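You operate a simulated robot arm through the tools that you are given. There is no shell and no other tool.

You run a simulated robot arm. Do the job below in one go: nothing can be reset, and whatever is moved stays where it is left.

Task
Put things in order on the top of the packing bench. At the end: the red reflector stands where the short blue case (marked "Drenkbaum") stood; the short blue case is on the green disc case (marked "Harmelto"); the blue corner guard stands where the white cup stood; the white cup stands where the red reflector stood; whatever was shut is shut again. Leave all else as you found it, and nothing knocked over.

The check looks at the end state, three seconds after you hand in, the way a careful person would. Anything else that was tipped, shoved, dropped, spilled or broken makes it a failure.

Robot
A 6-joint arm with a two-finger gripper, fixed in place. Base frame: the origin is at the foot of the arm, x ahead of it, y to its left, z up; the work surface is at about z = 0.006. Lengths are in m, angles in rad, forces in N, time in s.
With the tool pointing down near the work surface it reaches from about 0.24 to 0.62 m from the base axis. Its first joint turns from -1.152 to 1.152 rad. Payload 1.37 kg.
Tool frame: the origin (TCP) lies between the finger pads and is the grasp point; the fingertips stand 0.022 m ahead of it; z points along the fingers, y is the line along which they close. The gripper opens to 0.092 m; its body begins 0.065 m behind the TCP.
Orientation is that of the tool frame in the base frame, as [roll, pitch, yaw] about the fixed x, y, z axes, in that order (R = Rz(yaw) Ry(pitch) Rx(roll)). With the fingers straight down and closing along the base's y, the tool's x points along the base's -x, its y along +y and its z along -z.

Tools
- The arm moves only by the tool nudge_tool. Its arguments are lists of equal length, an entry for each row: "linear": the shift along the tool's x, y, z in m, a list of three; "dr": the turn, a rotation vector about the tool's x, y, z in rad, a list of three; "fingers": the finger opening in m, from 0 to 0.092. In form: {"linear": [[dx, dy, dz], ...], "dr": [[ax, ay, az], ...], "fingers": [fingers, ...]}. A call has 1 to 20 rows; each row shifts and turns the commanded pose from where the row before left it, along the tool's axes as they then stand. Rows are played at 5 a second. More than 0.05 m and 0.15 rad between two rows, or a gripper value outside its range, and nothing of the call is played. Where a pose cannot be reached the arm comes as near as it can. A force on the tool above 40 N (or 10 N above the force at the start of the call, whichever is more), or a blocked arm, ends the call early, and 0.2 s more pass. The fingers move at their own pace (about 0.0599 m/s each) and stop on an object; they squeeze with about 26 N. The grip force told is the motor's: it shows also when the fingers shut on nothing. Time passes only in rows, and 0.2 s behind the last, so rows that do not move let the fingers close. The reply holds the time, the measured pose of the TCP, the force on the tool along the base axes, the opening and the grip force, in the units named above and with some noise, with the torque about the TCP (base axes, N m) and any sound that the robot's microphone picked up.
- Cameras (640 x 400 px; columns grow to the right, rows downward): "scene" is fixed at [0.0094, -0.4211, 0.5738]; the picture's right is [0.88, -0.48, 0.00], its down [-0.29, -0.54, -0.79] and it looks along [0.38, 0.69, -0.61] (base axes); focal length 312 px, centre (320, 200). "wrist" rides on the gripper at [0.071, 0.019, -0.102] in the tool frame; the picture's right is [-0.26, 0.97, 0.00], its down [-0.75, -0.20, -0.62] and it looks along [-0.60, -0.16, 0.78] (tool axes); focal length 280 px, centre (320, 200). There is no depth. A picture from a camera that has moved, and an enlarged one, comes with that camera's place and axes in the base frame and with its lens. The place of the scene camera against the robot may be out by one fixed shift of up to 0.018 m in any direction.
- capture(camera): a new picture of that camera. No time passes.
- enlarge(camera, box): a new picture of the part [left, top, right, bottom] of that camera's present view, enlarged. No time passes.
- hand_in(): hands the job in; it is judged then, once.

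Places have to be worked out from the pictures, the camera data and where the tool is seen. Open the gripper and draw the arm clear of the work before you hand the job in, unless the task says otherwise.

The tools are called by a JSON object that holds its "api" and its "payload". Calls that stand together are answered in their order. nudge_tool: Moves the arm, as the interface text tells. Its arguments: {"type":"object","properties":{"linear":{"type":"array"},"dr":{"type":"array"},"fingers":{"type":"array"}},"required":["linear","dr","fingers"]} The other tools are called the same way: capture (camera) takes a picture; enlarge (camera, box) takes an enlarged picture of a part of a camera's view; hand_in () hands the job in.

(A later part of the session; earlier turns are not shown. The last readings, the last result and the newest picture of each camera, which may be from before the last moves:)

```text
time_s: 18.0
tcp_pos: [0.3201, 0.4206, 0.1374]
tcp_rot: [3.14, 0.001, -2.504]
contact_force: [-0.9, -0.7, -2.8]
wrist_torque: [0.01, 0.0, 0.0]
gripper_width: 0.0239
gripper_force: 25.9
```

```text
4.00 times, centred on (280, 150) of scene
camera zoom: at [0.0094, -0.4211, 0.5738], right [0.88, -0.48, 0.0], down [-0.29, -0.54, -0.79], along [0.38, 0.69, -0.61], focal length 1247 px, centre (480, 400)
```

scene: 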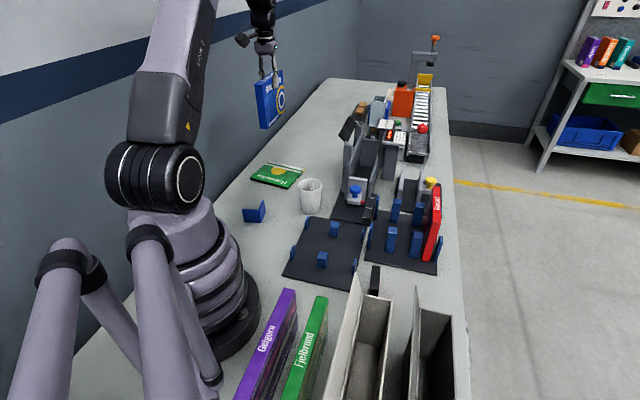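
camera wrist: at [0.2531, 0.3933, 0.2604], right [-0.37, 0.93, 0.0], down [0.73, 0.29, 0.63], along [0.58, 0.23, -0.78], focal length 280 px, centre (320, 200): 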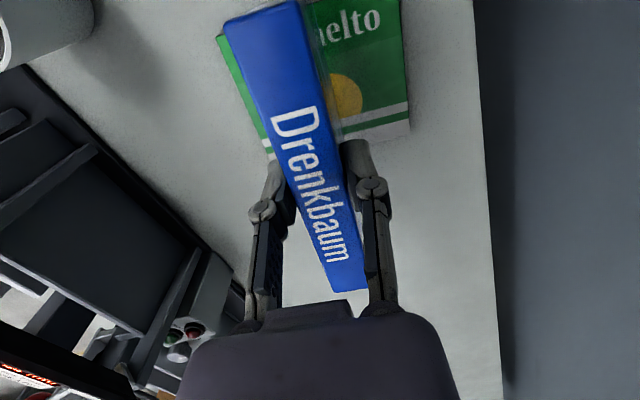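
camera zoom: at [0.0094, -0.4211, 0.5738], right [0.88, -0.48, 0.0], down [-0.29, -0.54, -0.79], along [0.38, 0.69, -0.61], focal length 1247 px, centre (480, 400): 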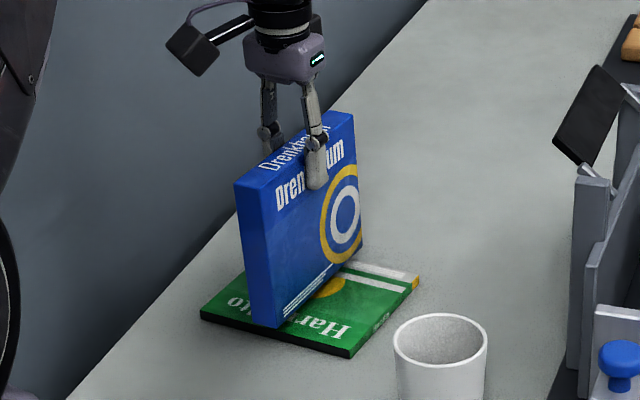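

Not in contact yet (−2.8 N is just the weight plus noise). I lower in 2 mm steps.

{"api": "nudge_tool", "payload": {"linear": [[0, 0, 0.002], [0, 0, 0.002], [0, 0, 0]], "dr": [[0, 0, 0], [0, 0, 0], [0, 0, 0]], "fingers": [0.01, 0.01, 0.01]}}

```text
time_s: 18.8
tcp_pos: [0.3225, 0.4193, 0.1336]
tcp_rot: [3.142, 0.0, -2.504]
contact_force: [0.0, -0.6, -1.6]
wrist_torque: [0.01, 0.02, 0.0]
gripper_width: 0.0235
gripper_force: 26.2
```

Still free at z ≈ 0.1336; I continue with 1.5 mm steps.

{"api": "nudge_tool", "payload": {"linear": [[0, 0, 0.0015], [0, 0, 0.0015], [0, 0, 0]], "dr": [[0, 0, 0], [0, 0, 0], [0, 0, 0]], "fingers": [0.01, 0.01, 0.01]}}

```text
time_s: 19.6
tcp_pos: [0.3204, 0.4198, 0.1302]
tcp_rot: [3.14, 0.0, -2.503]
contact_force: [0.0, 1.0, -1.4]
wrist_torque: [-0.01, -0.03, 0.01]
gripper_width: 0.0235
gripper_force: 25.6
```

{"api": "enlarge", "payload": {"camera": "scene", "box": [250, 150, 314, 190]}}

{"api": "nudge_tool", "payload": {"linear": [[0, 0, 0.0012], [0, 0, 0]], "dr": [[0, 0, 0], [0, 0, 0]], "fingers": [0.01, 0.01]}}

```text
10.00 times, centred on (282, 170) of scene
camera zoom: at [0.0094, -0.4211, 0.5738], right [0.88, -0.48, 0.0], down [-0.29, -0.54, -0.79], along [0.38, 0.69, -0.61], focal length 3117 px, centre (700, 500)
```

zoom: 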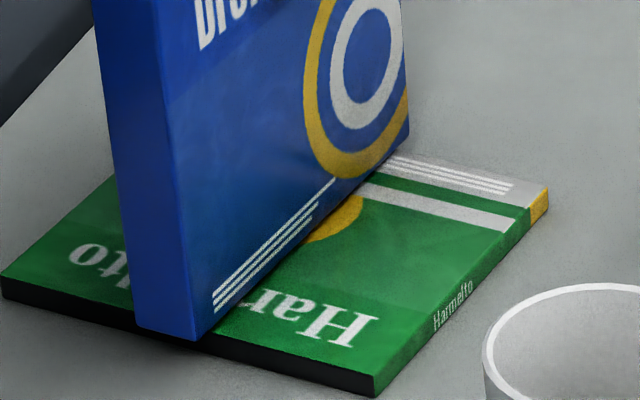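

```text
time_s: 20.2
tcp_pos: [0.3203, 0.419, 0.1282]
tcp_rot: [-3.141, 0.001, -2.503]
contact_force: [0.1, -0.9, -1.8]
wrist_torque: [-0.01, 0.0, 0.01]
gripper_width: 0.0236
gripper_force: 25.9
```

The picture shows the case hovering just above the green top, with a small even overhang at the ends. No contact yet at z ≈ 0.128, so I continue in 1 mm steps.

{"api": "nudge_tool", "payload": {"linear": [[0, 0, 0.001], [0, 0, 0.001], [0, 0, 0]], "dr": [[0, 0, 0], [0, 0, 0], [0, 0, 0]], "fingers": [0.01, 0.01, 0.01]}}

{"api": "enlarge", "payload": {"camera": "scene", "box": [250, 150, 314, 190]}}

```text
time_s: 21.0
tcp_pos: [0.3224, 0.4205, 0.1281]
tcp_rot: [3.141, 0.002, -2.503]
contact_force: [-3.0, -4.3, 14.0]
wrist_torque: [-0.28, 0.36, 0.04]
gripper_width: 0.0236
gripper_force: 25.7
```

```text
10.00 times, centred on (282, 170) of scene
camera zoom: at [0.0093, -0.4212, 0.5737], right [0.88, -0.48, 0.0], down [-0.29, -0.54, -0.79], along [0.38, 0.69, -0.61], focal length 3117 px, centre (700, 500)
```

zoom: 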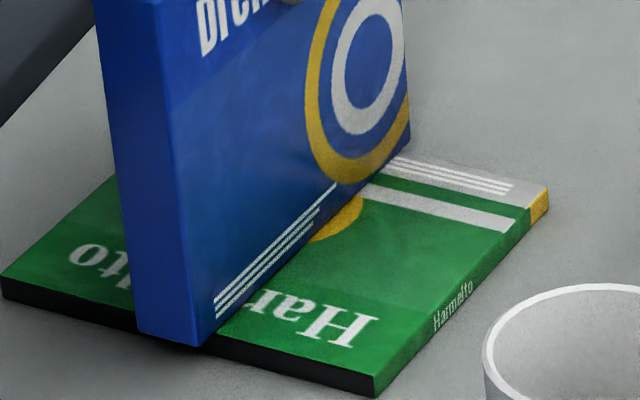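

Contact is made (14 N up) at z ≈ 0.128. I ease off slightly so the preload drops before releasing.

{"api": "nudge_tool", "payload": {"linear": [[0, 0, -0.0008], [0, 0, 0]], "dr": [[0, 0, 0], [0, 0, 0]], "fingers": [0.01, 0.01]}}

```text
time_s: 21.6
tcp_pos: [0.3226, 0.4198, 0.1269]
tcp_rot: [3.141, 0.003, -2.504]
contact_force: [-1.1, -2.5, 17.6]
wrist_torque: [-0.19, 0.23, -0.02]
gripper_width: 0.0236
gripper_force: 26.4
```

The arm was still settling; the load is now 17.6 N. I ease up a further 1 mm and read again.

{"api": "nudge_tool", "payload": {"linear": [[0, 0, -0.001], [0, 0, 0], [0, 0, 0]], "dr": [[0, 0, 0], [0, 0, 0], [0, 0, 0]], "fingers": [0.01, 0.01, 0.01]}}

```text
time_s: 22.4
tcp_pos: [0.3207, 0.4213, 0.1274]
tcp_rot: [3.141, 0.0, -2.502]
contact_force: [1.6, 0.4, 2.3]
wrist_torque: [0.32, -0.37, -0.04]
gripper_width: 0.0236
gripper_force: 25.8
```

The load is now light (2.3 N). I release by opening gradually to 0.045 and wait.

{"api": "nudge_tool", "payload": {"linear": [[0, 0, 0], [0, 0, 0], [0, 0, 0], [0, 0, 0], [0, 0, 0]], "dr": [[0, 0, 0], [0, 0, 0], [0, 0, 0], [0, 0, 0], [0, 0, 0]], "fingers": [0.025, 0.029, 0.036, 0.045, 0.045]}}

{"api": "enlarge", "payload": {"camera": "scene", "box": [230, 90, 326, 200]}}

{"api": "capture", "payload": {"camera": "wrist"}}

```text
time_s: 23.6
tcp_pos: [0.321, 0.4207, 0.1278]
tcp_rot: [-3.141, -0.001, -2.503]
contact_force: [0.2, 0.1, -0.5]
wrist_torque: [-0.03, 0.0, -0.03]
gripper_width: 0.045
gripper_force: 0.0
```

```text
3.64 times, centred on (278, 145) of scene
camera zoom: at [0.0094, -0.4211, 0.5738], right [0.88, -0.48, 0.0], down [-0.29, -0.54, -0.79], along [0.38, 0.69, -0.61], focal length 1133 px, centre (473, 400)
```

zoom: 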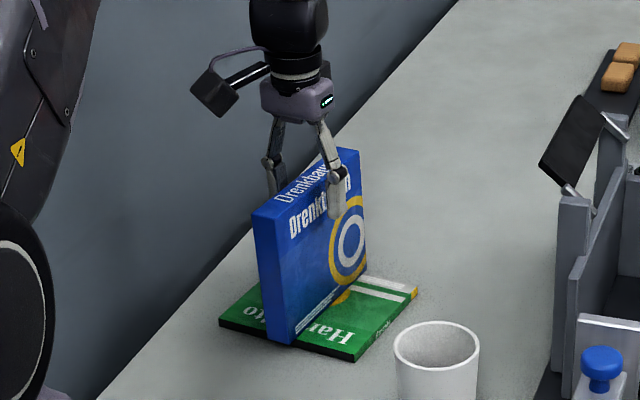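

```text
taken
camera wrist: at [0.2534, 0.3931, 0.23], right [-0.37, 0.93, 0.0], down [0.73, 0.29, 0.63], along [0.58, 0.23, -0.78], focal length 280 px, centre (320, 200)
```

wrist: 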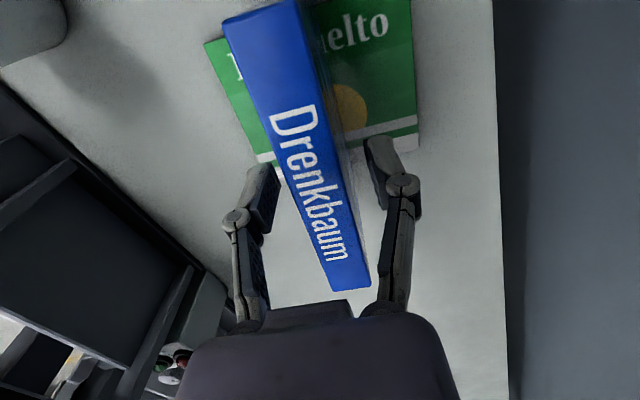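

The Drenkbaum case stands on the green case, released. I lift straight clear, then travel at height to above the reflector and turn toward its axis.

{"api": "nudge_tool", "payload": {"linear": [[0, 0, -0.02], [0, 0, -0.035], [0, 0, -0.035], [0, 0, -0.035], [0, 0, -0.035], [0, 0, -0.035], [0.0279, -0.0359, 0], [0.0279, -0.0359, 0], [0.0279, -0.0359, 0], [0.0279, -0.0359, 0], [0.0279, -0.0359, 0], [0.0279, -0.0359, 0], [0.0279, -0.0359, 0], [0.0279, -0.0359, 0], [0.0279, -0.0359, 0], [0.0279, -0.0359, 0], [0.0279, -0.0359, 0], [0.0279, -0.0359, 0], [0, 0, 0], [0, 0, 0]], "dr": [[0, 0, 0], [0, 0, 0], [0, 0, 0], [0, 0, 0], [0, 0, 0], [0, 0, 0], [0, 0, 0], [0, 0, 0], [0, 0, 0], [0, 0, 0], [0, 0, 0], [0, 0, 0], [0, 0, 0], [0, 0, 0], [0, 0, 0], [0, 0, 0], [0, 0, 0], [0, 0, 0], [0, 0, -0.1265], [0, 0, -0.1265]], "fingers": [0.045, 0.045, 0.045, 0.045, 0.045, 0.045, 0.045, 0.045, 0.045, 0.045, 0.045, 0.045, 0.045, 0.045, 0.045, 0.045, 0.045, 0.045, 0.045, 0.045]}}

{"api": "capture", "payload": {"camera": "wrist"}}

{"api": "capture", "payload": {"camera": "scene"}}

```text
time_s: 27.8
tcp_pos: [0.3092, -0.1267, 0.3238]
tcp_rot: [3.141, 0.0, -2.247]
contact_force: [0.1, 0.1, -0.1]
wrist_torque: [0.01, -0.01, -0.01]
gripper_width: 0.0448
gripper_force: 0.0
```

```text
taken
camera wrist: at [0.25, -0.1694, 0.4253], right [-0.59, 0.81, 0.0], down [0.63, 0.46, 0.63], along [0.51, 0.37, -0.78], focal length 280 px, centre (320, 200)
```

wrist: 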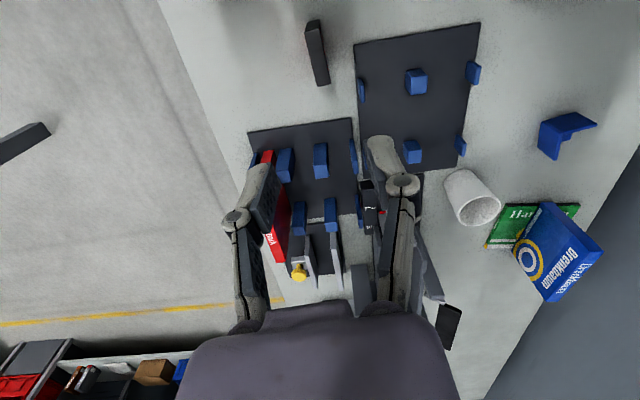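

```text
taken
```

scene: 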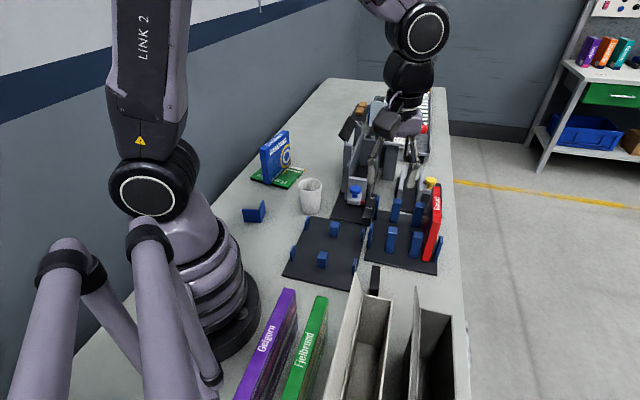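

The case stands well on the green one. The reflector is at about (317,50) in the wrist view; I enlarge it, and the now empty lane.

{"api": "enlarge", "payload": {"camera": "wrist", "box": [264, 5, 376, 105]}}

{"api": "enlarge", "payload": {"camera": "wrist", "box": [230, 110, 390, 290]}}

{"api": "enlarge", "payload": {"camera": "scene", "box": [355, 165, 451, 285]}}

```text
4.00 times, centred on (320, 55) of wrist
camera zoom: at [0.25, -0.1694, 0.4253], right [-0.59, 0.81, 0.0], down [0.63, 0.46, 0.63], along [0.51, 0.37, -0.78], focal length 1122 px, centre (320, 780)
```

zoom: 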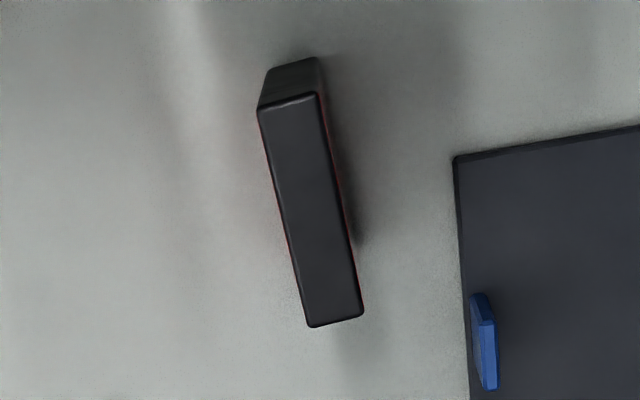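

```text
2.22 times, centred on (310, 200) of wrist
camera zoom: at [0.25, -0.1694, 0.4253], right [-0.59, 0.81, 0.0], down [0.63, 0.46, 0.63], along [0.51, 0.37, -0.78], focal length 623 px, centre (342, 200)
```

zoom: 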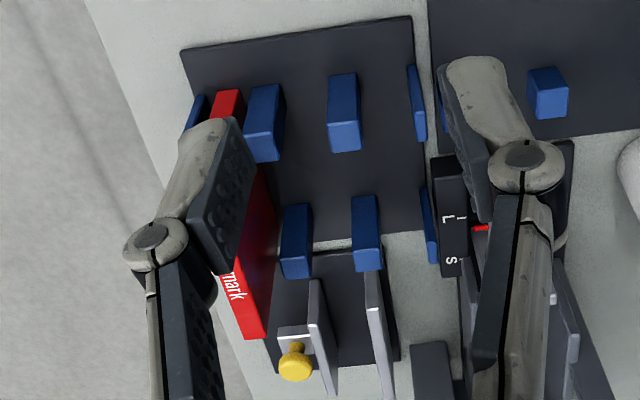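

```text
3.33 times, centred on (403, 225) of scene
camera zoom: at [0.0094, -0.4211, 0.5738], right [0.88, -0.48, 0.0], down [-0.29, -0.54, -0.79], along [0.38, 0.69, -0.61], focal length 1039 px, centre (43, 117)
```

zoom: 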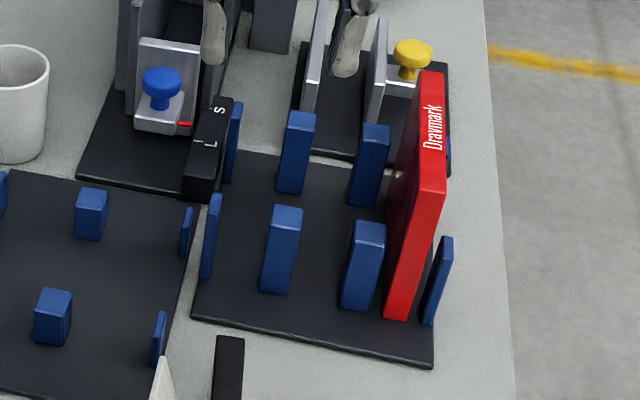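

The lane is clear. With the present yaw the camera box would come close to the open box lid, so I'll grasp the reflector across its length instead. I turn the tool by −91° at height so the camera lies on the free side, and open to 0.085.

{"api": "nudge_tool", "payload": {"linear": [[0, 0, 0], [0, 0, 0], [0, 0, 0], [0, 0, 0], [0, 0, 0], [0, 0, 0], [0, 0, 0], [0, 0, 0], [0, 0, 0], [0, 0, 0], [0, 0, 0], [0, 0, 0]], "dr": [[0, 0, 0.1446], [0, 0, 0.1446], [0, 0, 0.1446], [0, 0, 0.1446], [0, 0, 0.1446], [0, 0, 0.1446], [0, 0, 0.1446], [0, 0, 0.1446], [0, 0, 0.1446], [0, 0, 0.1446], [0, 0, 0.1446], [0, 0, 0]], "fingers": [0.085, 0.085, 0.085, 0.085, 0.085, 0.085, 0.085, 0.085, 0.085, 0.085, 0.085, 0.085]}}

{"api": "capture", "payload": {"camera": "wrist"}}

{"api": "enlarge", "payload": {"camera": "wrist", "box": [240, 0, 400, 120]}}

```text
time_s: 30.4
tcp_pos: [0.3086, -0.1252, 0.3237]
tcp_rot: [-3.141, 0.001, 2.442]
contact_force: [0.7, -0.2, 0.3]
wrist_torque: [0.05, 0.0, 0.02]
gripper_width: 0.0848
gripper_force: 0.1
```

```text
taken
camera wrist: at [0.2679, -0.0653, 0.4258], right [0.82, 0.57, 0.0], down [0.45, -0.64, 0.62], along [0.36, -0.51, -0.78], focal length 280 px, centre (320, 200)
```

wrist: 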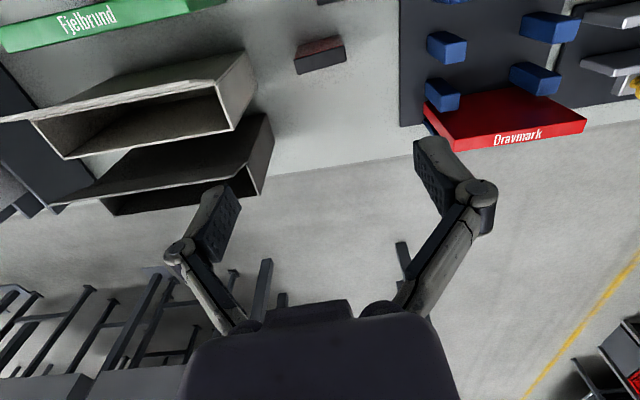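

```text
3.33 times, centred on (320, 60) of wrist
camera zoom: at [0.2679, -0.0653, 0.4258], right [0.82, 0.57, 0.0], down [0.45, -0.64, 0.62], along [0.36, -0.51, -0.78], focal length 935 px, centre (320, 667)
```

zoom: 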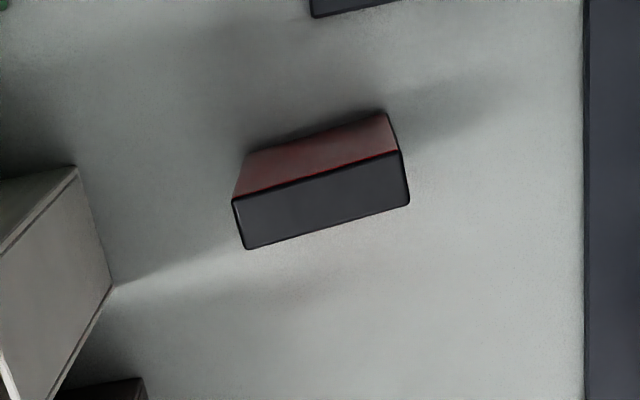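

The tool is aligned with the reflector (within about 2 mm and 0.5°). I narrow the fingers to 0.076 and descend to z ≈ 0.13, then check.

{"api": "nudge_tool", "payload": {"linear": [[0.0018, 0, 0], [0, 0, 0.04], [0, 0, 0.04], [0, 0, 0.04], [0, 0, 0.04], [0, 0, 0.034], [0, 0, 0]], "dr": [[0, 0, 0], [0, 0, 0], [0, 0, 0], [0, 0, 0], [0, 0, 0], [0, 0, 0], [0, 0, 0]], "fingers": [0.076, 0.076, 0.076, 0.076, 0.076, 0.076, 0.076]}}

{"api": "capture", "payload": {"camera": "wrist"}}

{"api": "enlarge", "payload": {"camera": "scene", "box": [320, 190, 440, 320]}}

```text
time_s: 32.0
tcp_pos: [0.3099, -0.1246, 0.1288]
tcp_rot: [3.14, 0.001, 2.446]
contact_force: [0.0, -0.1, 0.4]
wrist_torque: [0.02, -0.01, 0.02]
gripper_width: 0.0762
gripper_force: 0.0
```

```text
taken
camera wrist: at [0.2675, -0.065, 0.2315], right [0.82, 0.57, 0.0], down [0.45, -0.64, 0.62], along [0.36, -0.51, -0.78], focal length 280 px, centre (320, 200)
```

wrist: 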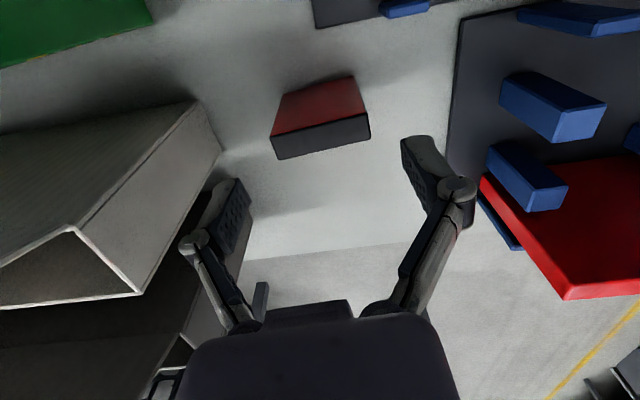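

```text
3.08 times, centred on (380, 255) of scene
camera zoom: at [0.0094, -0.4211, 0.5738], right [0.88, -0.48, 0.0], down [-0.29, -0.54, -0.79], along [0.38, 0.69, -0.61], focal length 959 px, centre (135, 31)
```

zoom: 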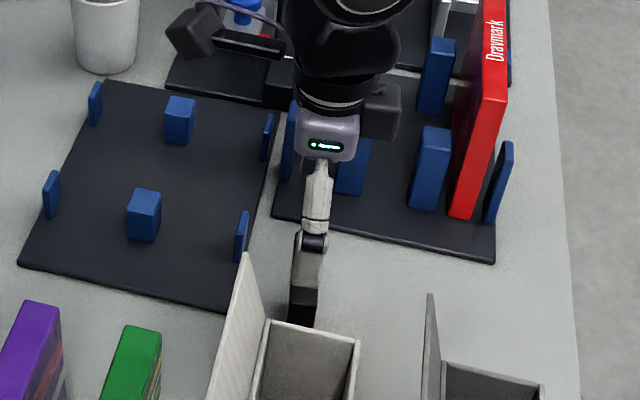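

The reflector's top sits close to the TCP axis. I zoom for a precise centring check and a look at the finger-to-box clearance.

{"api": "enlarge", "payload": {"camera": "wrist", "box": [160, 60, 480, 260]}}

{"api": "enlarge", "payload": {"camera": "scene", "box": [340, 225, 420, 305]}}

```text
2.00 times, centred on (320, 160) of wrist
camera zoom: at [0.2675, -0.065, 0.2315], right [0.82, 0.57, 0.0], down [0.45, -0.64, 0.62], along [0.36, -0.51, -0.78], focal length 561 px, centre (320, 280)
```

zoom: 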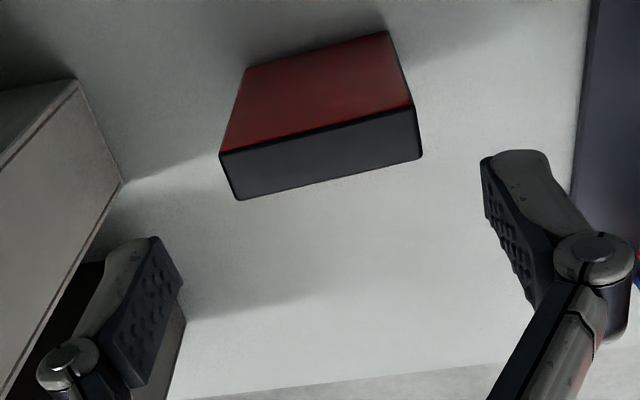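

```text
5.00 times, centred on (380, 265) of scene
camera zoom: at [0.0094, -0.4211, 0.5738], right [0.88, -0.48, 0.0], down [-0.29, -0.54, -0.79], along [0.38, 0.69, -0.61], focal length 1558 px, centre (20, -125)
```

zoom: 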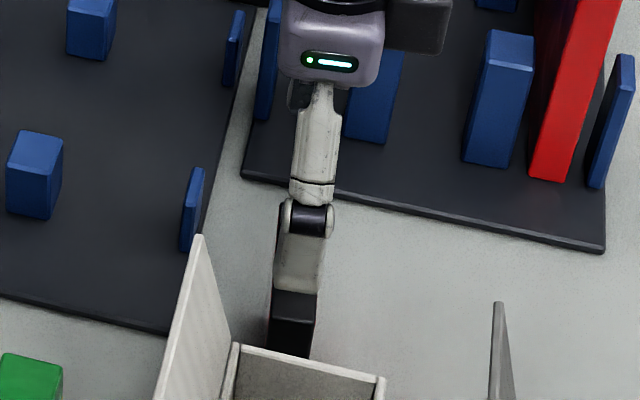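

Offsets are about 2.5 mm in tool x and 1 mm in y. I correct these, descend to z ≈ 0.074, and close on the reflector.

{"api": "nudge_tool", "payload": {"linear": [[0.0025, 0.001, 0.0], [0, 0, 0.02], [0, 0, 0.02], [0, 0, 0.015], [0, 0, 0], [0, 0, 0], [0, 0, 0], [0, 0, 0]], "dr": [[0, 0, 0], [0, 0, 0], [0, 0, 0], [0, 0, 0], [0, 0, 0], [0, 0, 0], [0, 0, 0], [0, 0, 0]], "fingers": [0.076, 0.076, 0.076, 0.076, 0.076, 0.05, 0.045, 0.045]}}

{"api": "capture", "payload": {"camera": "wrist"}}

```text
time_s: 33.8
tcp_pos: [0.3069, -0.1233, 0.0736]
tcp_rot: [3.141, 0.001, 2.446]
contact_force: [0.2, -0.1, 1.8]
wrist_torque: [-0.06, 0.03, 0.01]
gripper_width: 0.0591
gripper_force: 26.0
```

```text
taken
camera wrist: at [0.2645, -0.0623, 0.1757], right [0.82, 0.57, 0.0], down [0.45, -0.64, 0.62], along [0.36, -0.51, -0.78], focal length 280 px, centre (320, 200)
```

wrist: 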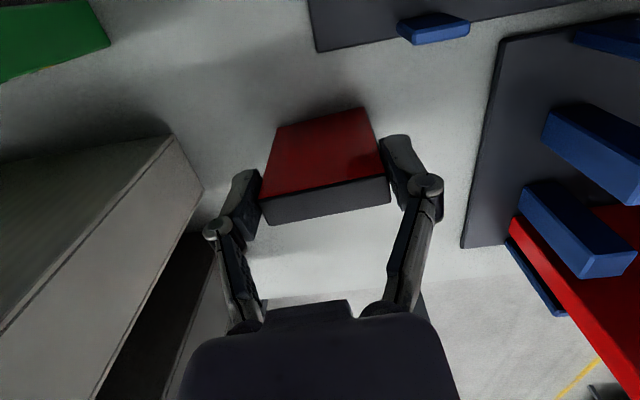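

The reflector is held (0.0591 wide, 26 N). I lift it straight up, turn to match the lane direction, and carry it above the empty middle lane.

{"api": "nudge_tool", "payload": {"linear": [[0, 0, -0.01], [0, 0, -0.02], [0, 0, -0.035], [0, 0, -0.035], [0, 0, -0.035], [0, 0, -0.035], [0, 0, 0], [-0.0104, 0.0411, 0], [-0.0104, 0.0411, 0], [-0.0104, 0.0411, 0], [-0.0104, 0.0411, 0], [-0.0104, 0.0411, 0], [0, 0, 0], [0, 0, 0]], "dr": [[0, 0, 0], [0, 0, 0], [0, 0, 0], [0, 0, 0], [0, 0, 0], [0, 0, 0], [0, 0, 0.09], [0, 0, 0], [0, 0, 0], [0, 0, 0], [0, 0, 0], [0, 0, 0], [0, 0, 0], [0, 0, 0]], "fingers": [0.045, 0.045, 0.045, 0.045, 0.045, 0.045, 0.045, 0.045, 0.045, 0.045, 0.045, 0.045, 0.045, 0.045]}}

{"api": "capture", "payload": {"camera": "wrist"}}

{"api": "capture", "payload": {"camera": "scene"}}

```text
time_s: 36.8
tcp_pos: [0.4921, -0.0158, 0.2434]
tcp_rot: [-3.141, -0.001, 2.353]
contact_force: [-0.2, 0.2, 0.2]
wrist_torque: [0.02, 0.03, 0.03]
gripper_width: 0.0591
gripper_force: 25.5
```

```text
taken
camera wrist: at [0.4563, 0.0485, 0.3453], right [0.87, 0.5, 0.0], down [0.39, -0.68, 0.62], along [0.31, -0.54, -0.78], focal length 280 px, centre (320, 200)
```

wrist: 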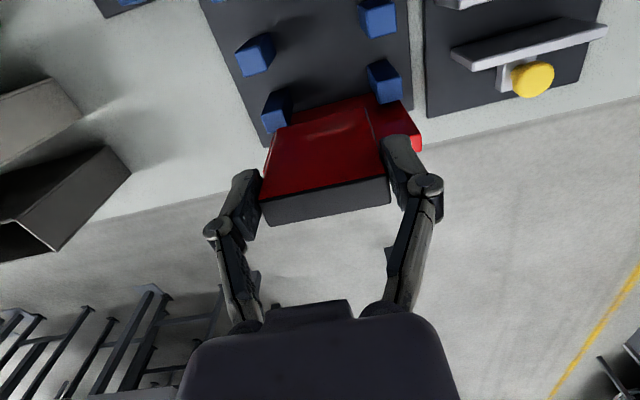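

```text
taken
```

scene: 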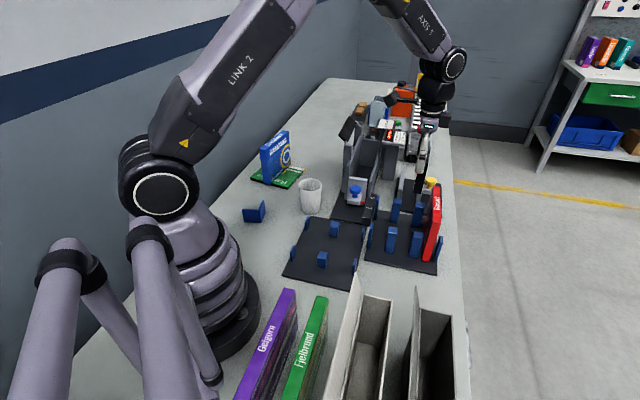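

I enlarge the wrist view to locate the four posts of the middle lane relative to the held reflector.

{"api": "enlarge", "payload": {"camera": "wrist", "box": [200, 0, 440, 150]}}

{"api": "enlarge", "payload": {"camera": "scene", "box": [360, 130, 480, 280]}}

```text
2.67 times, centred on (320, 75) of wrist
camera zoom: at [0.4563, 0.0485, 0.3453], right [0.87, 0.5, 0.0], down [0.39, -0.68, 0.62], along [0.31, -0.54, -0.78], focal length 748 px, centre (320, 533)
```

zoom: 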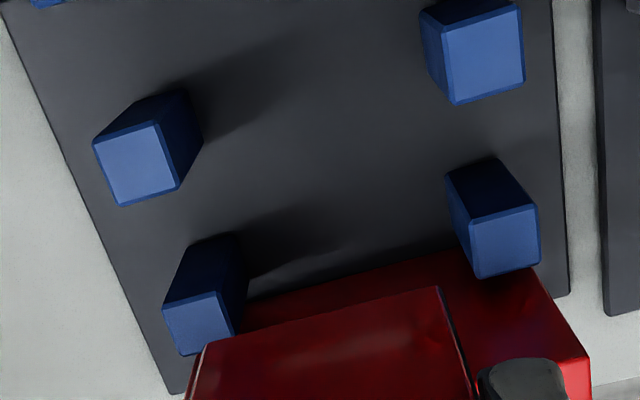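

```text
2.67 times, centred on (420, 205) of scene
camera zoom: at [0.0094, -0.4211, 0.5738], right [0.88, -0.48, 0.0], down [-0.29, -0.54, -0.79], along [0.38, 0.69, -0.61], focal length 831 px, centre (53, 187)
```

zoom: 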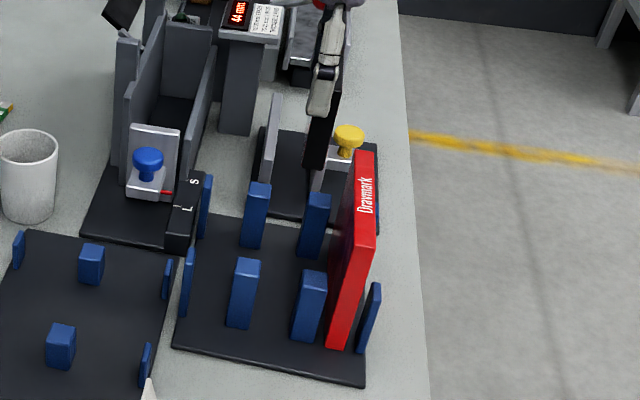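

The lane's centre line computes to n ≈ 0.357, so I need +2 mm along tool x. I correct this and descend to z ≈ 0.155 (reflector bottom at about 0.087, just above the posts), then check.

{"api": "nudge_tool", "payload": {"linear": [[0.002, 0, 0], [0, 0, 0.03], [0, 0, 0.03], [0, 0, 0.028], [0, 0, 0], [0, 0, 0]], "dr": [[0, 0, 0], [0, 0, 0], [0, 0, 0], [0, 0, 0], [0, 0, 0], [0, 0, 0]], "fingers": [0.045, 0.045, 0.045, 0.045, 0.045, 0.045]}}

{"api": "capture", "payload": {"camera": "wrist"}}

{"api": "enlarge", "payload": {"camera": "scene", "box": [370, 150, 460, 270]}}

```text
time_s: 38.2
tcp_pos: [0.4897, -0.0125, 0.1564]
tcp_rot: [-3.14, -0.002, 2.355]
contact_force: [0.4, 0.3, -0.7]
wrist_torque: [0.01, -0.02, 0.0]
gripper_width: 0.059
gripper_force: 26.6
```

```text
taken
camera wrist: at [0.4541, 0.0507, 0.2584], right [0.87, 0.5, 0.0], down [0.39, -0.68, 0.62], along [0.31, -0.54, -0.78], focal length 280 px, centre (320, 200)
```

wrist: 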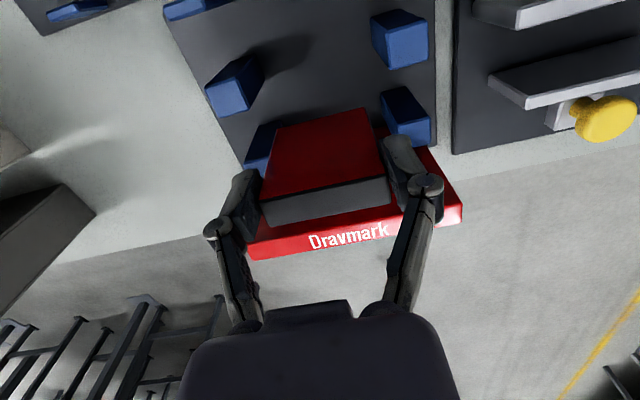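

```text
3.33 times, centred on (415, 210) of scene
camera zoom: at [0.0094, -0.4211, 0.5738], right [0.88, -0.48, 0.0], down [-0.29, -0.54, -0.79], along [0.38, 0.69, -0.61], focal length 1039 px, centre (3, 167)
```

zoom: 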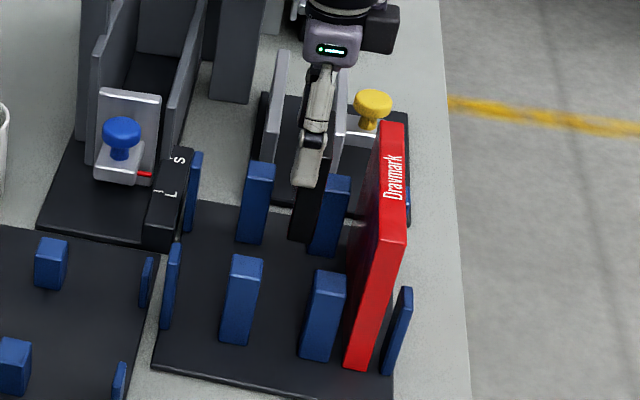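

I enlarge again to verify lateral alignment between the posts before going in.

{"api": "enlarge", "payload": {"camera": "wrist", "box": [180, 0, 460, 200]}}

{"api": "enlarge", "payload": {"camera": "scene", "box": [390, 170, 440, 250]}}

```text
2.00 times, centred on (320, 100) of wrist
camera zoom: at [0.4541, 0.0507, 0.2584], right [0.87, 0.5, 0.0], down [0.39, -0.68, 0.62], along [0.31, -0.54, -0.78], focal length 561 px, centre (320, 400)
```

zoom: 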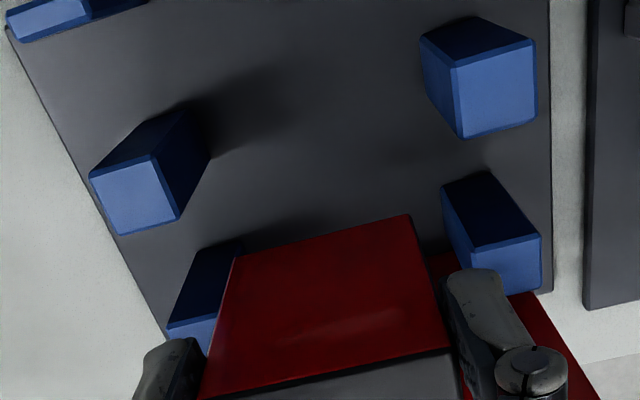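

```text
5.00 times, centred on (415, 210) of scene
camera zoom: at [0.0094, -0.4211, 0.5738], right [0.88, -0.48, 0.0], down [-0.29, -0.54, -0.79], along [0.38, 0.69, -0.61], focal length 1558 px, centre (-155, 150)
```

zoom: 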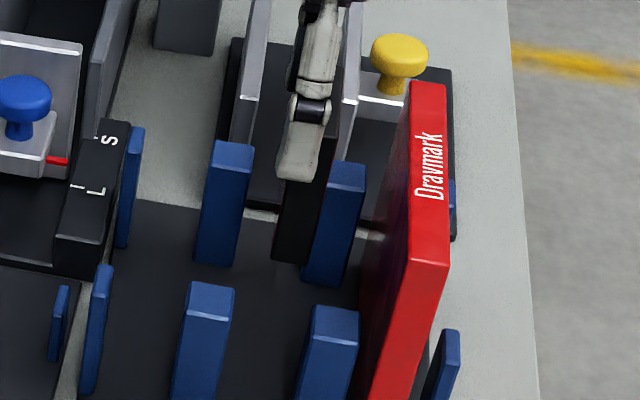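

The lane centre is at n ≈ 0.3574 and the TCP at ≈ 0.356: within about 1 mm. I trim 1 mm and go down into the lane to z ≈ 0.09.

{"api": "nudge_tool", "payload": {"linear": [[-0.001, 0, 0], [0, 0, 0.018], [0, 0, 0.018], [0, 0, 0.018], [0, 0, 0.01], [0, 0, 0]], "dr": [[0, 0, 0], [0, 0, 0], [0, 0, 0], [0, 0, 0], [0, 0, 0], [0, 0, 0]], "fingers": [0.045, 0.045, 0.045, 0.045, 0.045, 0.045]}}

{"api": "capture", "payload": {"camera": "wrist"}}

{"api": "enlarge", "payload": {"camera": "scene", "box": [370, 150, 460, 270]}}

```text
time_s: 39.6
tcp_pos: [0.488, -0.0151, 0.0926]
tcp_rot: [3.141, 0.0, 2.355]
contact_force: [-0.1, -0.8, -1.4]
wrist_torque: [0.0, 0.0, 0.03]
gripper_width: 0.0591
gripper_force: 26.4
```

```text
taken
camera wrist: at [0.4525, 0.0487, 0.1931], right [0.87, 0.5, 0.0], down [0.39, -0.68, 0.62], along [0.31, -0.54, -0.78], focal length 280 px, centre (320, 200)
```

wrist: 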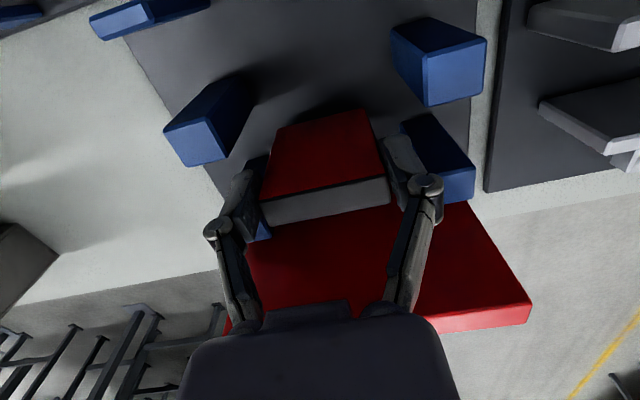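

```text
3.33 times, centred on (415, 210) of scene
camera zoom: at [0.0094, -0.4211, 0.5738], right [0.88, -0.48, 0.0], down [-0.29, -0.54, -0.79], along [0.38, 0.69, -0.61], focal length 1039 px, centre (3, 167)
```

zoom: 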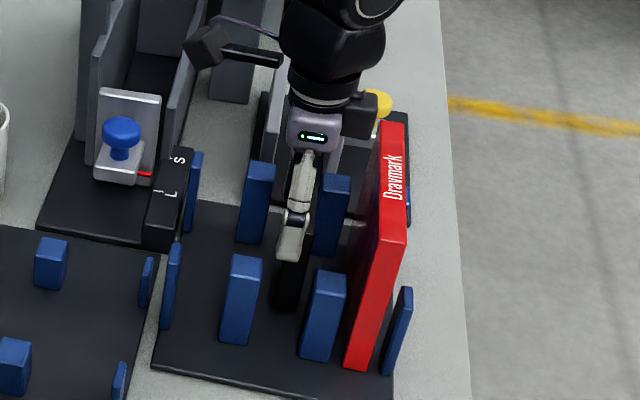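

The reflector is inside the lane, between the posts, and the hand stays above the red case. I lower by 8 mm and then step gently until contact.

{"api": "nudge_tool", "payload": {"linear": [[0, 0, 0.004], [0, 0, 0.004], [0, 0, 0.002], [0, 0, 0]], "dr": [[0, 0, 0], [0, 0, 0], [0, 0, 0], [0, 0, 0]], "fingers": [0.045, 0.045, 0.045, 0.045]}}

{"api": "enlarge", "payload": {"camera": "scene", "box": [385, 165, 449, 225]}}

```text
time_s: 40.6
tcp_pos: [0.4889, -0.0141, 0.0824]
tcp_rot: [3.141, 0.0, 2.354]
contact_force: [-0.2, 0.8, -1.3]
wrist_torque: [-0.01, -0.04, -0.02]
gripper_width: 0.0592
gripper_force: 25.8
```

```text
6.67 times, centred on (417, 195) of scene
camera zoom: at [0.0094, -0.4211, 0.5738], right [0.88, -0.48, 0.0], down [-0.29, -0.54, -0.79], along [0.38, 0.69, -0.61], focal length 2078 px, centre (-327, 233)
```

zoom: 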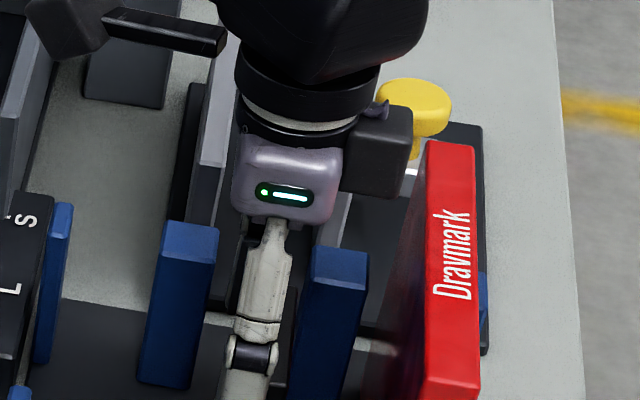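

Still no contact at z ≈ 0.082; the side box on the hand remains clear of the red case. I step down 1.5 mm at a time.

{"api": "nudge_tool", "payload": {"linear": [[0, 0, 0.0015], [0, 0, 0]], "dr": [[0, 0, 0], [0, 0, 0]], "fingers": [0.045, 0.045]}}

```text
time_s: 41.2
tcp_pos: [0.4879, -0.0134, 0.0812]
tcp_rot: [3.141, 0.0, 2.356]
contact_force: [-0.2, -0.6, -0.4]
wrist_torque: [0.01, 0.01, -0.03]
gripper_width: 0.0592
gripper_force: 26.4
```

No contact yet (−0.4 N); another 1.5 mm step.

{"api": "nudge_tool", "payload": {"linear": [[0, 0, 0.0015], [0, 0, 0]], "dr": [[0, 0, 0], [0, 0, 0]], "fingers": [0.045, 0.045]}}

```text
time_s: 41.8
tcp_pos: [0.49, -0.0139, 0.0817]
tcp_rot: [-3.14, 0.001, 2.355]
contact_force: [0.6, -0.8, -0.9]
wrist_torque: [-0.01, 0.01, -0.01]
gripper_width: 0.0591
gripper_force: 25.8
```

Still free; I continue with a 1.5 mm step and watch the force.

{"api": "nudge_tool", "payload": {"linear": [[0, 0, 0.0015], [0, 0, 0]], "dr": [[0, 0, 0], [0, 0, 0]], "fingers": [0.045, 0.045]}}

```text
time_s: 42.4
tcp_pos: [0.4886, -0.0146, 0.0797]
tcp_rot: [3.141, 0.0, 2.355]
contact_force: [-4.8, 0.5, 15.1]
wrist_torque: [0.02, 0.17, 0.03]
gripper_width: 0.0593
gripper_force: 25.4
```

Contact at z ≈ 0.079 (15 N). I ease up 1 mm and let it settle.

{"api": "nudge_tool", "payload": {"linear": [[0, 0, -0.001], [0, 0, 0], [0, 0, 0]], "dr": [[0, 0, 0], [0, 0, 0], [0, 0, 0]], "fingers": [0.045, 0.045, 0.045]}}

```text
time_s: 43.2
tcp_pos: [0.4889, -0.0152, 0.0802]
tcp_rot: [-3.141, 0.0, 2.354]
contact_force: [1.0, -0.6, 2.0]
wrist_torque: [0.03, -0.11, -0.04]
gripper_width: 0.0591
gripper_force: 25.6
```

Light contact now (2 N). I open the fingers just to 0.068 to release, staying inside the lane.

{"api": "nudge_tool", "payload": {"linear": [[0, 0, 0], [0, 0, 0], [0, 0, 0], [0, 0, 0]], "dr": [[0, 0, 0], [0, 0, 0], [0, 0, 0], [0, 0, 0]], "fingers": [0.061, 0.064, 0.068, 0.068]}}

{"api": "capture", "payload": {"camera": "wrist"}}

```text
time_s: 44.2
tcp_pos: [0.4906, -0.0141, 0.0796]
tcp_rot: [3.141, -0.001, 2.354]
contact_force: [-0.4, 0.8, 0.3]
wrist_torque: [0.03, -0.01, -0.01]
gripper_width: 0.068
gripper_force: 0.1
```

```text
taken
camera wrist: at [0.4527, 0.0488, 0.1817], right [0.87, 0.5, 0.0], down [0.39, -0.68, 0.62], along [0.31, -0.54, -0.78], focal length 280 px, centre (320, 200)
```

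wrist: 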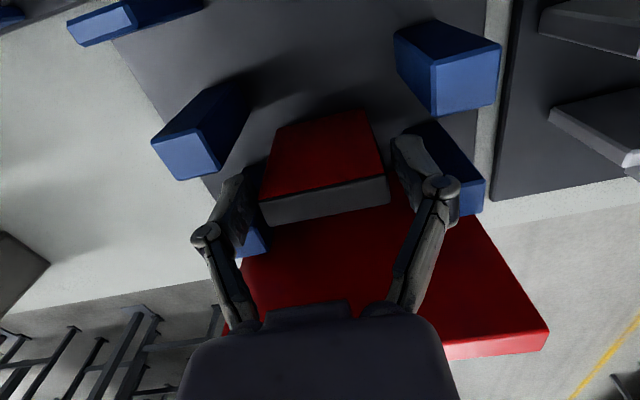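

The reflector stands free in the lane. I lift straight up slowly, then check, and travel at height to above the cup.

{"api": "nudge_tool", "payload": {"linear": [[0, 0, -0.01], [0, 0, -0.02], [0, 0, -0.03], [0, 0, -0.04], [0, 0, -0.04], [0, 0, -0.04], [0, 0, -0.04], [0.0448, 0.008, 0], [0.0448, 0.008, 0], [0.0448, 0.008, 0], [0.0448, 0.008, 0], [0.0448, 0.008, 0], [0.0448, 0.008, 0], [0, 0, 0]], "dr": [[0, 0, 0], [0, 0, 0], [0, 0, 0], [0, 0, 0], [0, 0, 0], [0, 0, 0], [0, 0, 0], [0, 0, 0], [0, 0, 0], [0, 0, 0], [0, 0, 0], [0, 0, 0], [0, 0, 0], [0, 0, 0]], "fingers": [0.068, 0.068, 0.068, 0.068, 0.068, 0.068, 0.068, 0.085, 0.085, 0.085, 0.085, 0.085, 0.085, 0.085]}}

{"api": "capture", "payload": {"camera": "wrist"}}

{"api": "capture", "payload": {"camera": "scene"}}

{"api": "enlarge", "payload": {"camera": "scene", "box": [355, 165, 451, 285]}}

```text
time_s: 47.2
tcp_pos: [0.3355, 0.2131, 0.2994]
tcp_rot: [3.141, -0.001, 2.353]
contact_force: [-0.7, 0.2, -0.4]
wrist_torque: [-0.02, 0.01, -0.02]
gripper_width: 0.085
gripper_force: 0.0
```

```text
taken
camera wrist: at [0.2993, 0.2773, 0.4014], right [0.87, 0.5, 0.0], down [0.39, -0.68, 0.62], along [0.31, -0.54, -0.78], focal length 280 px, centre (320, 200)
```

wrist: 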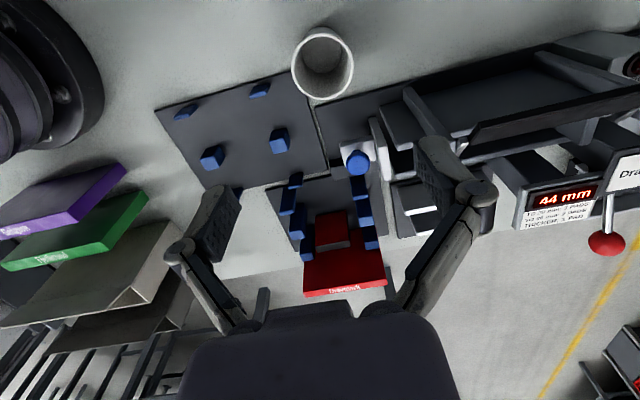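

```text
taken
```

scene: 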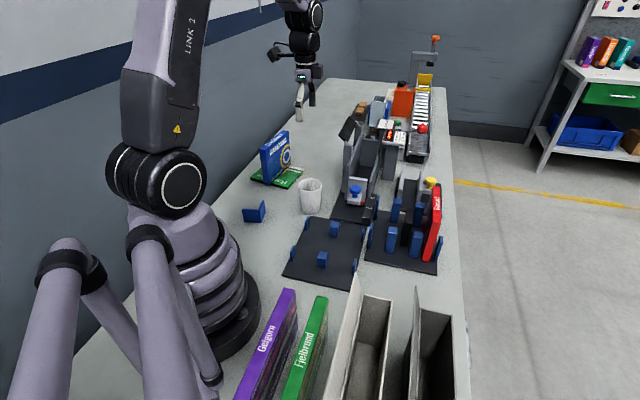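

```text
3.33 times, centred on (403, 225) of scene
camera zoom: at [0.0094, -0.4211, 0.5738], right [0.88, -0.48, 0.0], down [-0.29, -0.54, -0.79], along [0.38, 0.69, -0.61], focal length 1039 px, centre (43, 117)
```

zoom: 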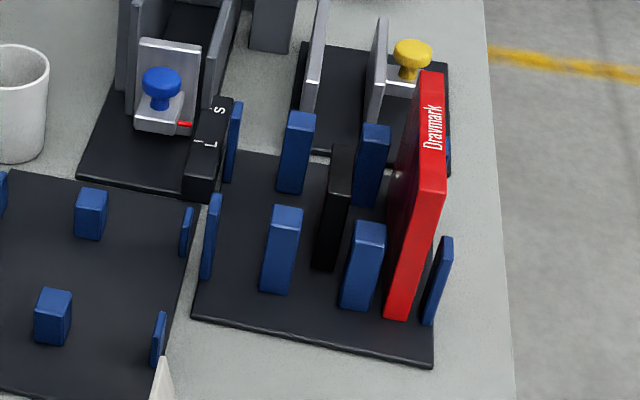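

The reflector stands upright in the middle lane and the red case is undisturbed. Now I zoom on the cup beneath the gripper.

{"api": "enlarge", "payload": {"camera": "wrist", "box": [240, 0, 400, 120]}}

{"api": "enlarge", "payload": {"camera": "wrist", "box": [300, 20, 560, 220]}}

```text
3.33 times, centred on (320, 60) of wrist
camera zoom: at [0.2993, 0.2773, 0.4014], right [0.87, 0.5, 0.0], down [0.39, -0.68, 0.62], along [0.31, -0.54, -0.78], focal length 935 px, centre (320, 667)
```

zoom: 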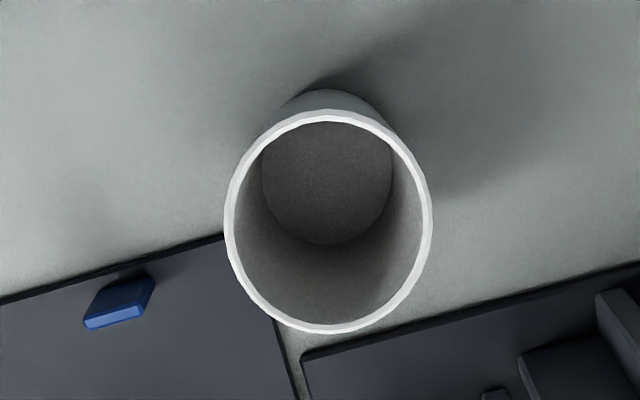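

```text
2.00 times, centred on (430, 120) of wrist
camera zoom: at [0.2993, 0.2773, 0.4014], right [0.87, 0.5, 0.0], down [0.39, -0.68, 0.62], along [0.31, -0.54, -0.78], focal length 561 px, centre (100, 360)
```

zoom: 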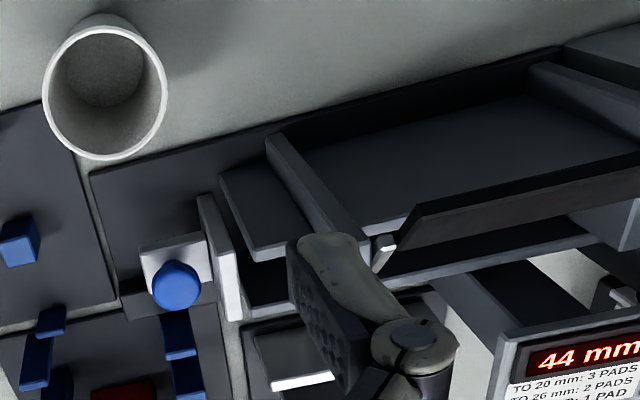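

The cup is empty and nearly centred; I trim 2.5 mm in tool y and descend to z ≈ 0.12 for a check.

{"api": "nudge_tool", "payload": {"linear": [[0.0005, 0.0025, 0], [0, 0, 0.04], [0, 0, 0.04], [0, 0, 0.04], [0, 0, 0.04], [0, 0, 0.019], [0, 0, 0]], "dr": [[0, 0, 0], [0, 0, 0], [0, 0, 0], [0, 0, 0], [0, 0, 0], [0, 0, 0], [0, 0, 0]], "fingers": [0.088, 0.088, 0.088, 0.088, 0.088, 0.088, 0.088]}}

{"api": "capture", "payload": {"camera": "wrist"}}

{"api": "enlarge", "payload": {"camera": "scene", "box": [260, 110, 390, 230]}}

```text
time_s: 48.8
tcp_pos: [0.3367, 0.2104, 0.1218]
tcp_rot: [-3.141, 0.0, 2.354]
contact_force: [0.1, -0.2, 0.8]
wrist_torque: [0.06, 0.02, -0.01]
gripper_width: 0.0879
gripper_force: 0.1
```

```text
taken
camera wrist: at [0.3008, 0.2751, 0.2226], right [0.87, 0.5, 0.0], down [0.39, -0.68, 0.62], along [0.31, -0.54, -0.78], focal length 280 px, centre (320, 200)
```

wrist: 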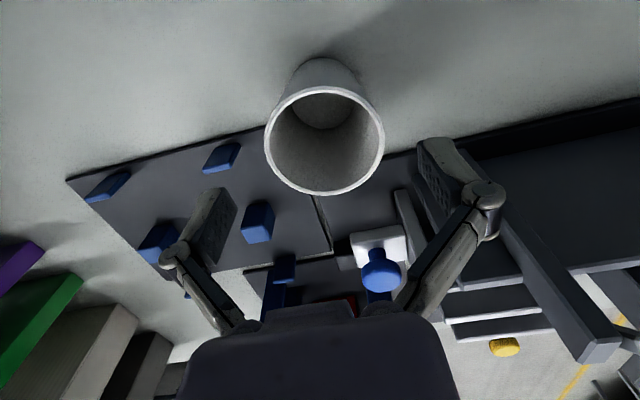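

```text
3.33 times, centred on (325, 170) of scene
camera zoom: at [0.0094, -0.4211, 0.5738], right [0.88, -0.48, 0.0], down [-0.29, -0.54, -0.79], along [0.38, 0.69, -0.61], focal length 1039 px, centre (303, 300)
```

zoom: 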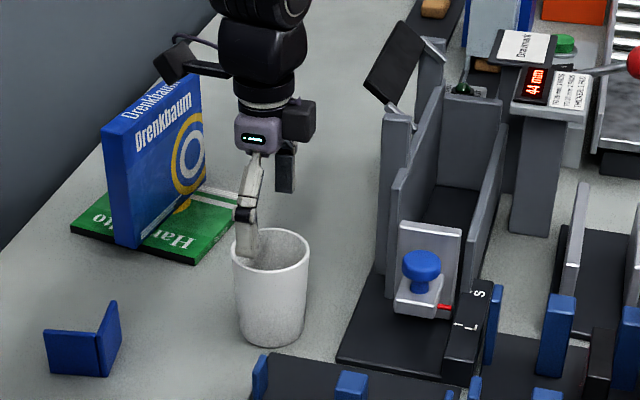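

The cup is centred within about 1–2 mm. I trim, descend to z ≈ 0.07 and close on it.

{"api": "nudge_tool", "payload": {"linear": [[0.001, 0.001, 0], [0, 0, 0.018], [0, 0, 0.018], [0, 0, 0.016], [0, 0, 0], [0, 0, 0], [0, 0, 0], [0, 0, 0]], "dr": [[0, 0, 0], [0, 0, 0], [0, 0, 0], [0, 0, 0], [0, 0, 0], [0, 0, 0], [0, 0, 0], [0, 0, 0]], "fingers": [0.088, 0.088, 0.088, 0.088, 0.088, 0.07, 0.055, 0.055]}}

{"api": "capture", "payload": {"camera": "wrist"}}

{"api": "enlarge", "payload": {"camera": "scene", "box": [260, 110, 390, 230]}}

```text
time_s: 50.6
tcp_pos: [0.3346, 0.2147, 0.0693]
tcp_rot: [3.14, 0.0, 2.356]
contact_force: [0.7, 0.2, 0.3]
wrist_torque: [0.03, 0.02, -0.03]
gripper_width: 0.0618
gripper_force: 25.5
```

```text
taken
camera wrist: at [0.2985, 0.2773, 0.1713], right [0.87, 0.5, 0.0], down [0.39, -0.68, 0.62], along [0.31, -0.54, -0.78], focal length 280 px, centre (320, 200)
```

wrist: 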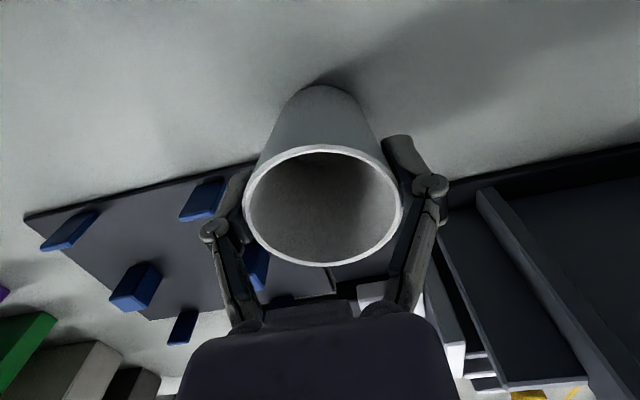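

```text
3.33 times, centred on (325, 170) of scene
camera zoom: at [0.0094, -0.4211, 0.5738], right [0.88, -0.48, 0.0], down [-0.29, -0.54, -0.79], along [0.38, 0.69, -0.61], focal length 1039 px, centre (303, 300)
```

zoom: 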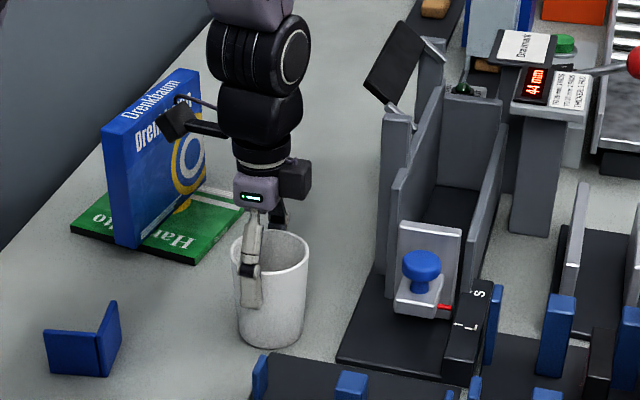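

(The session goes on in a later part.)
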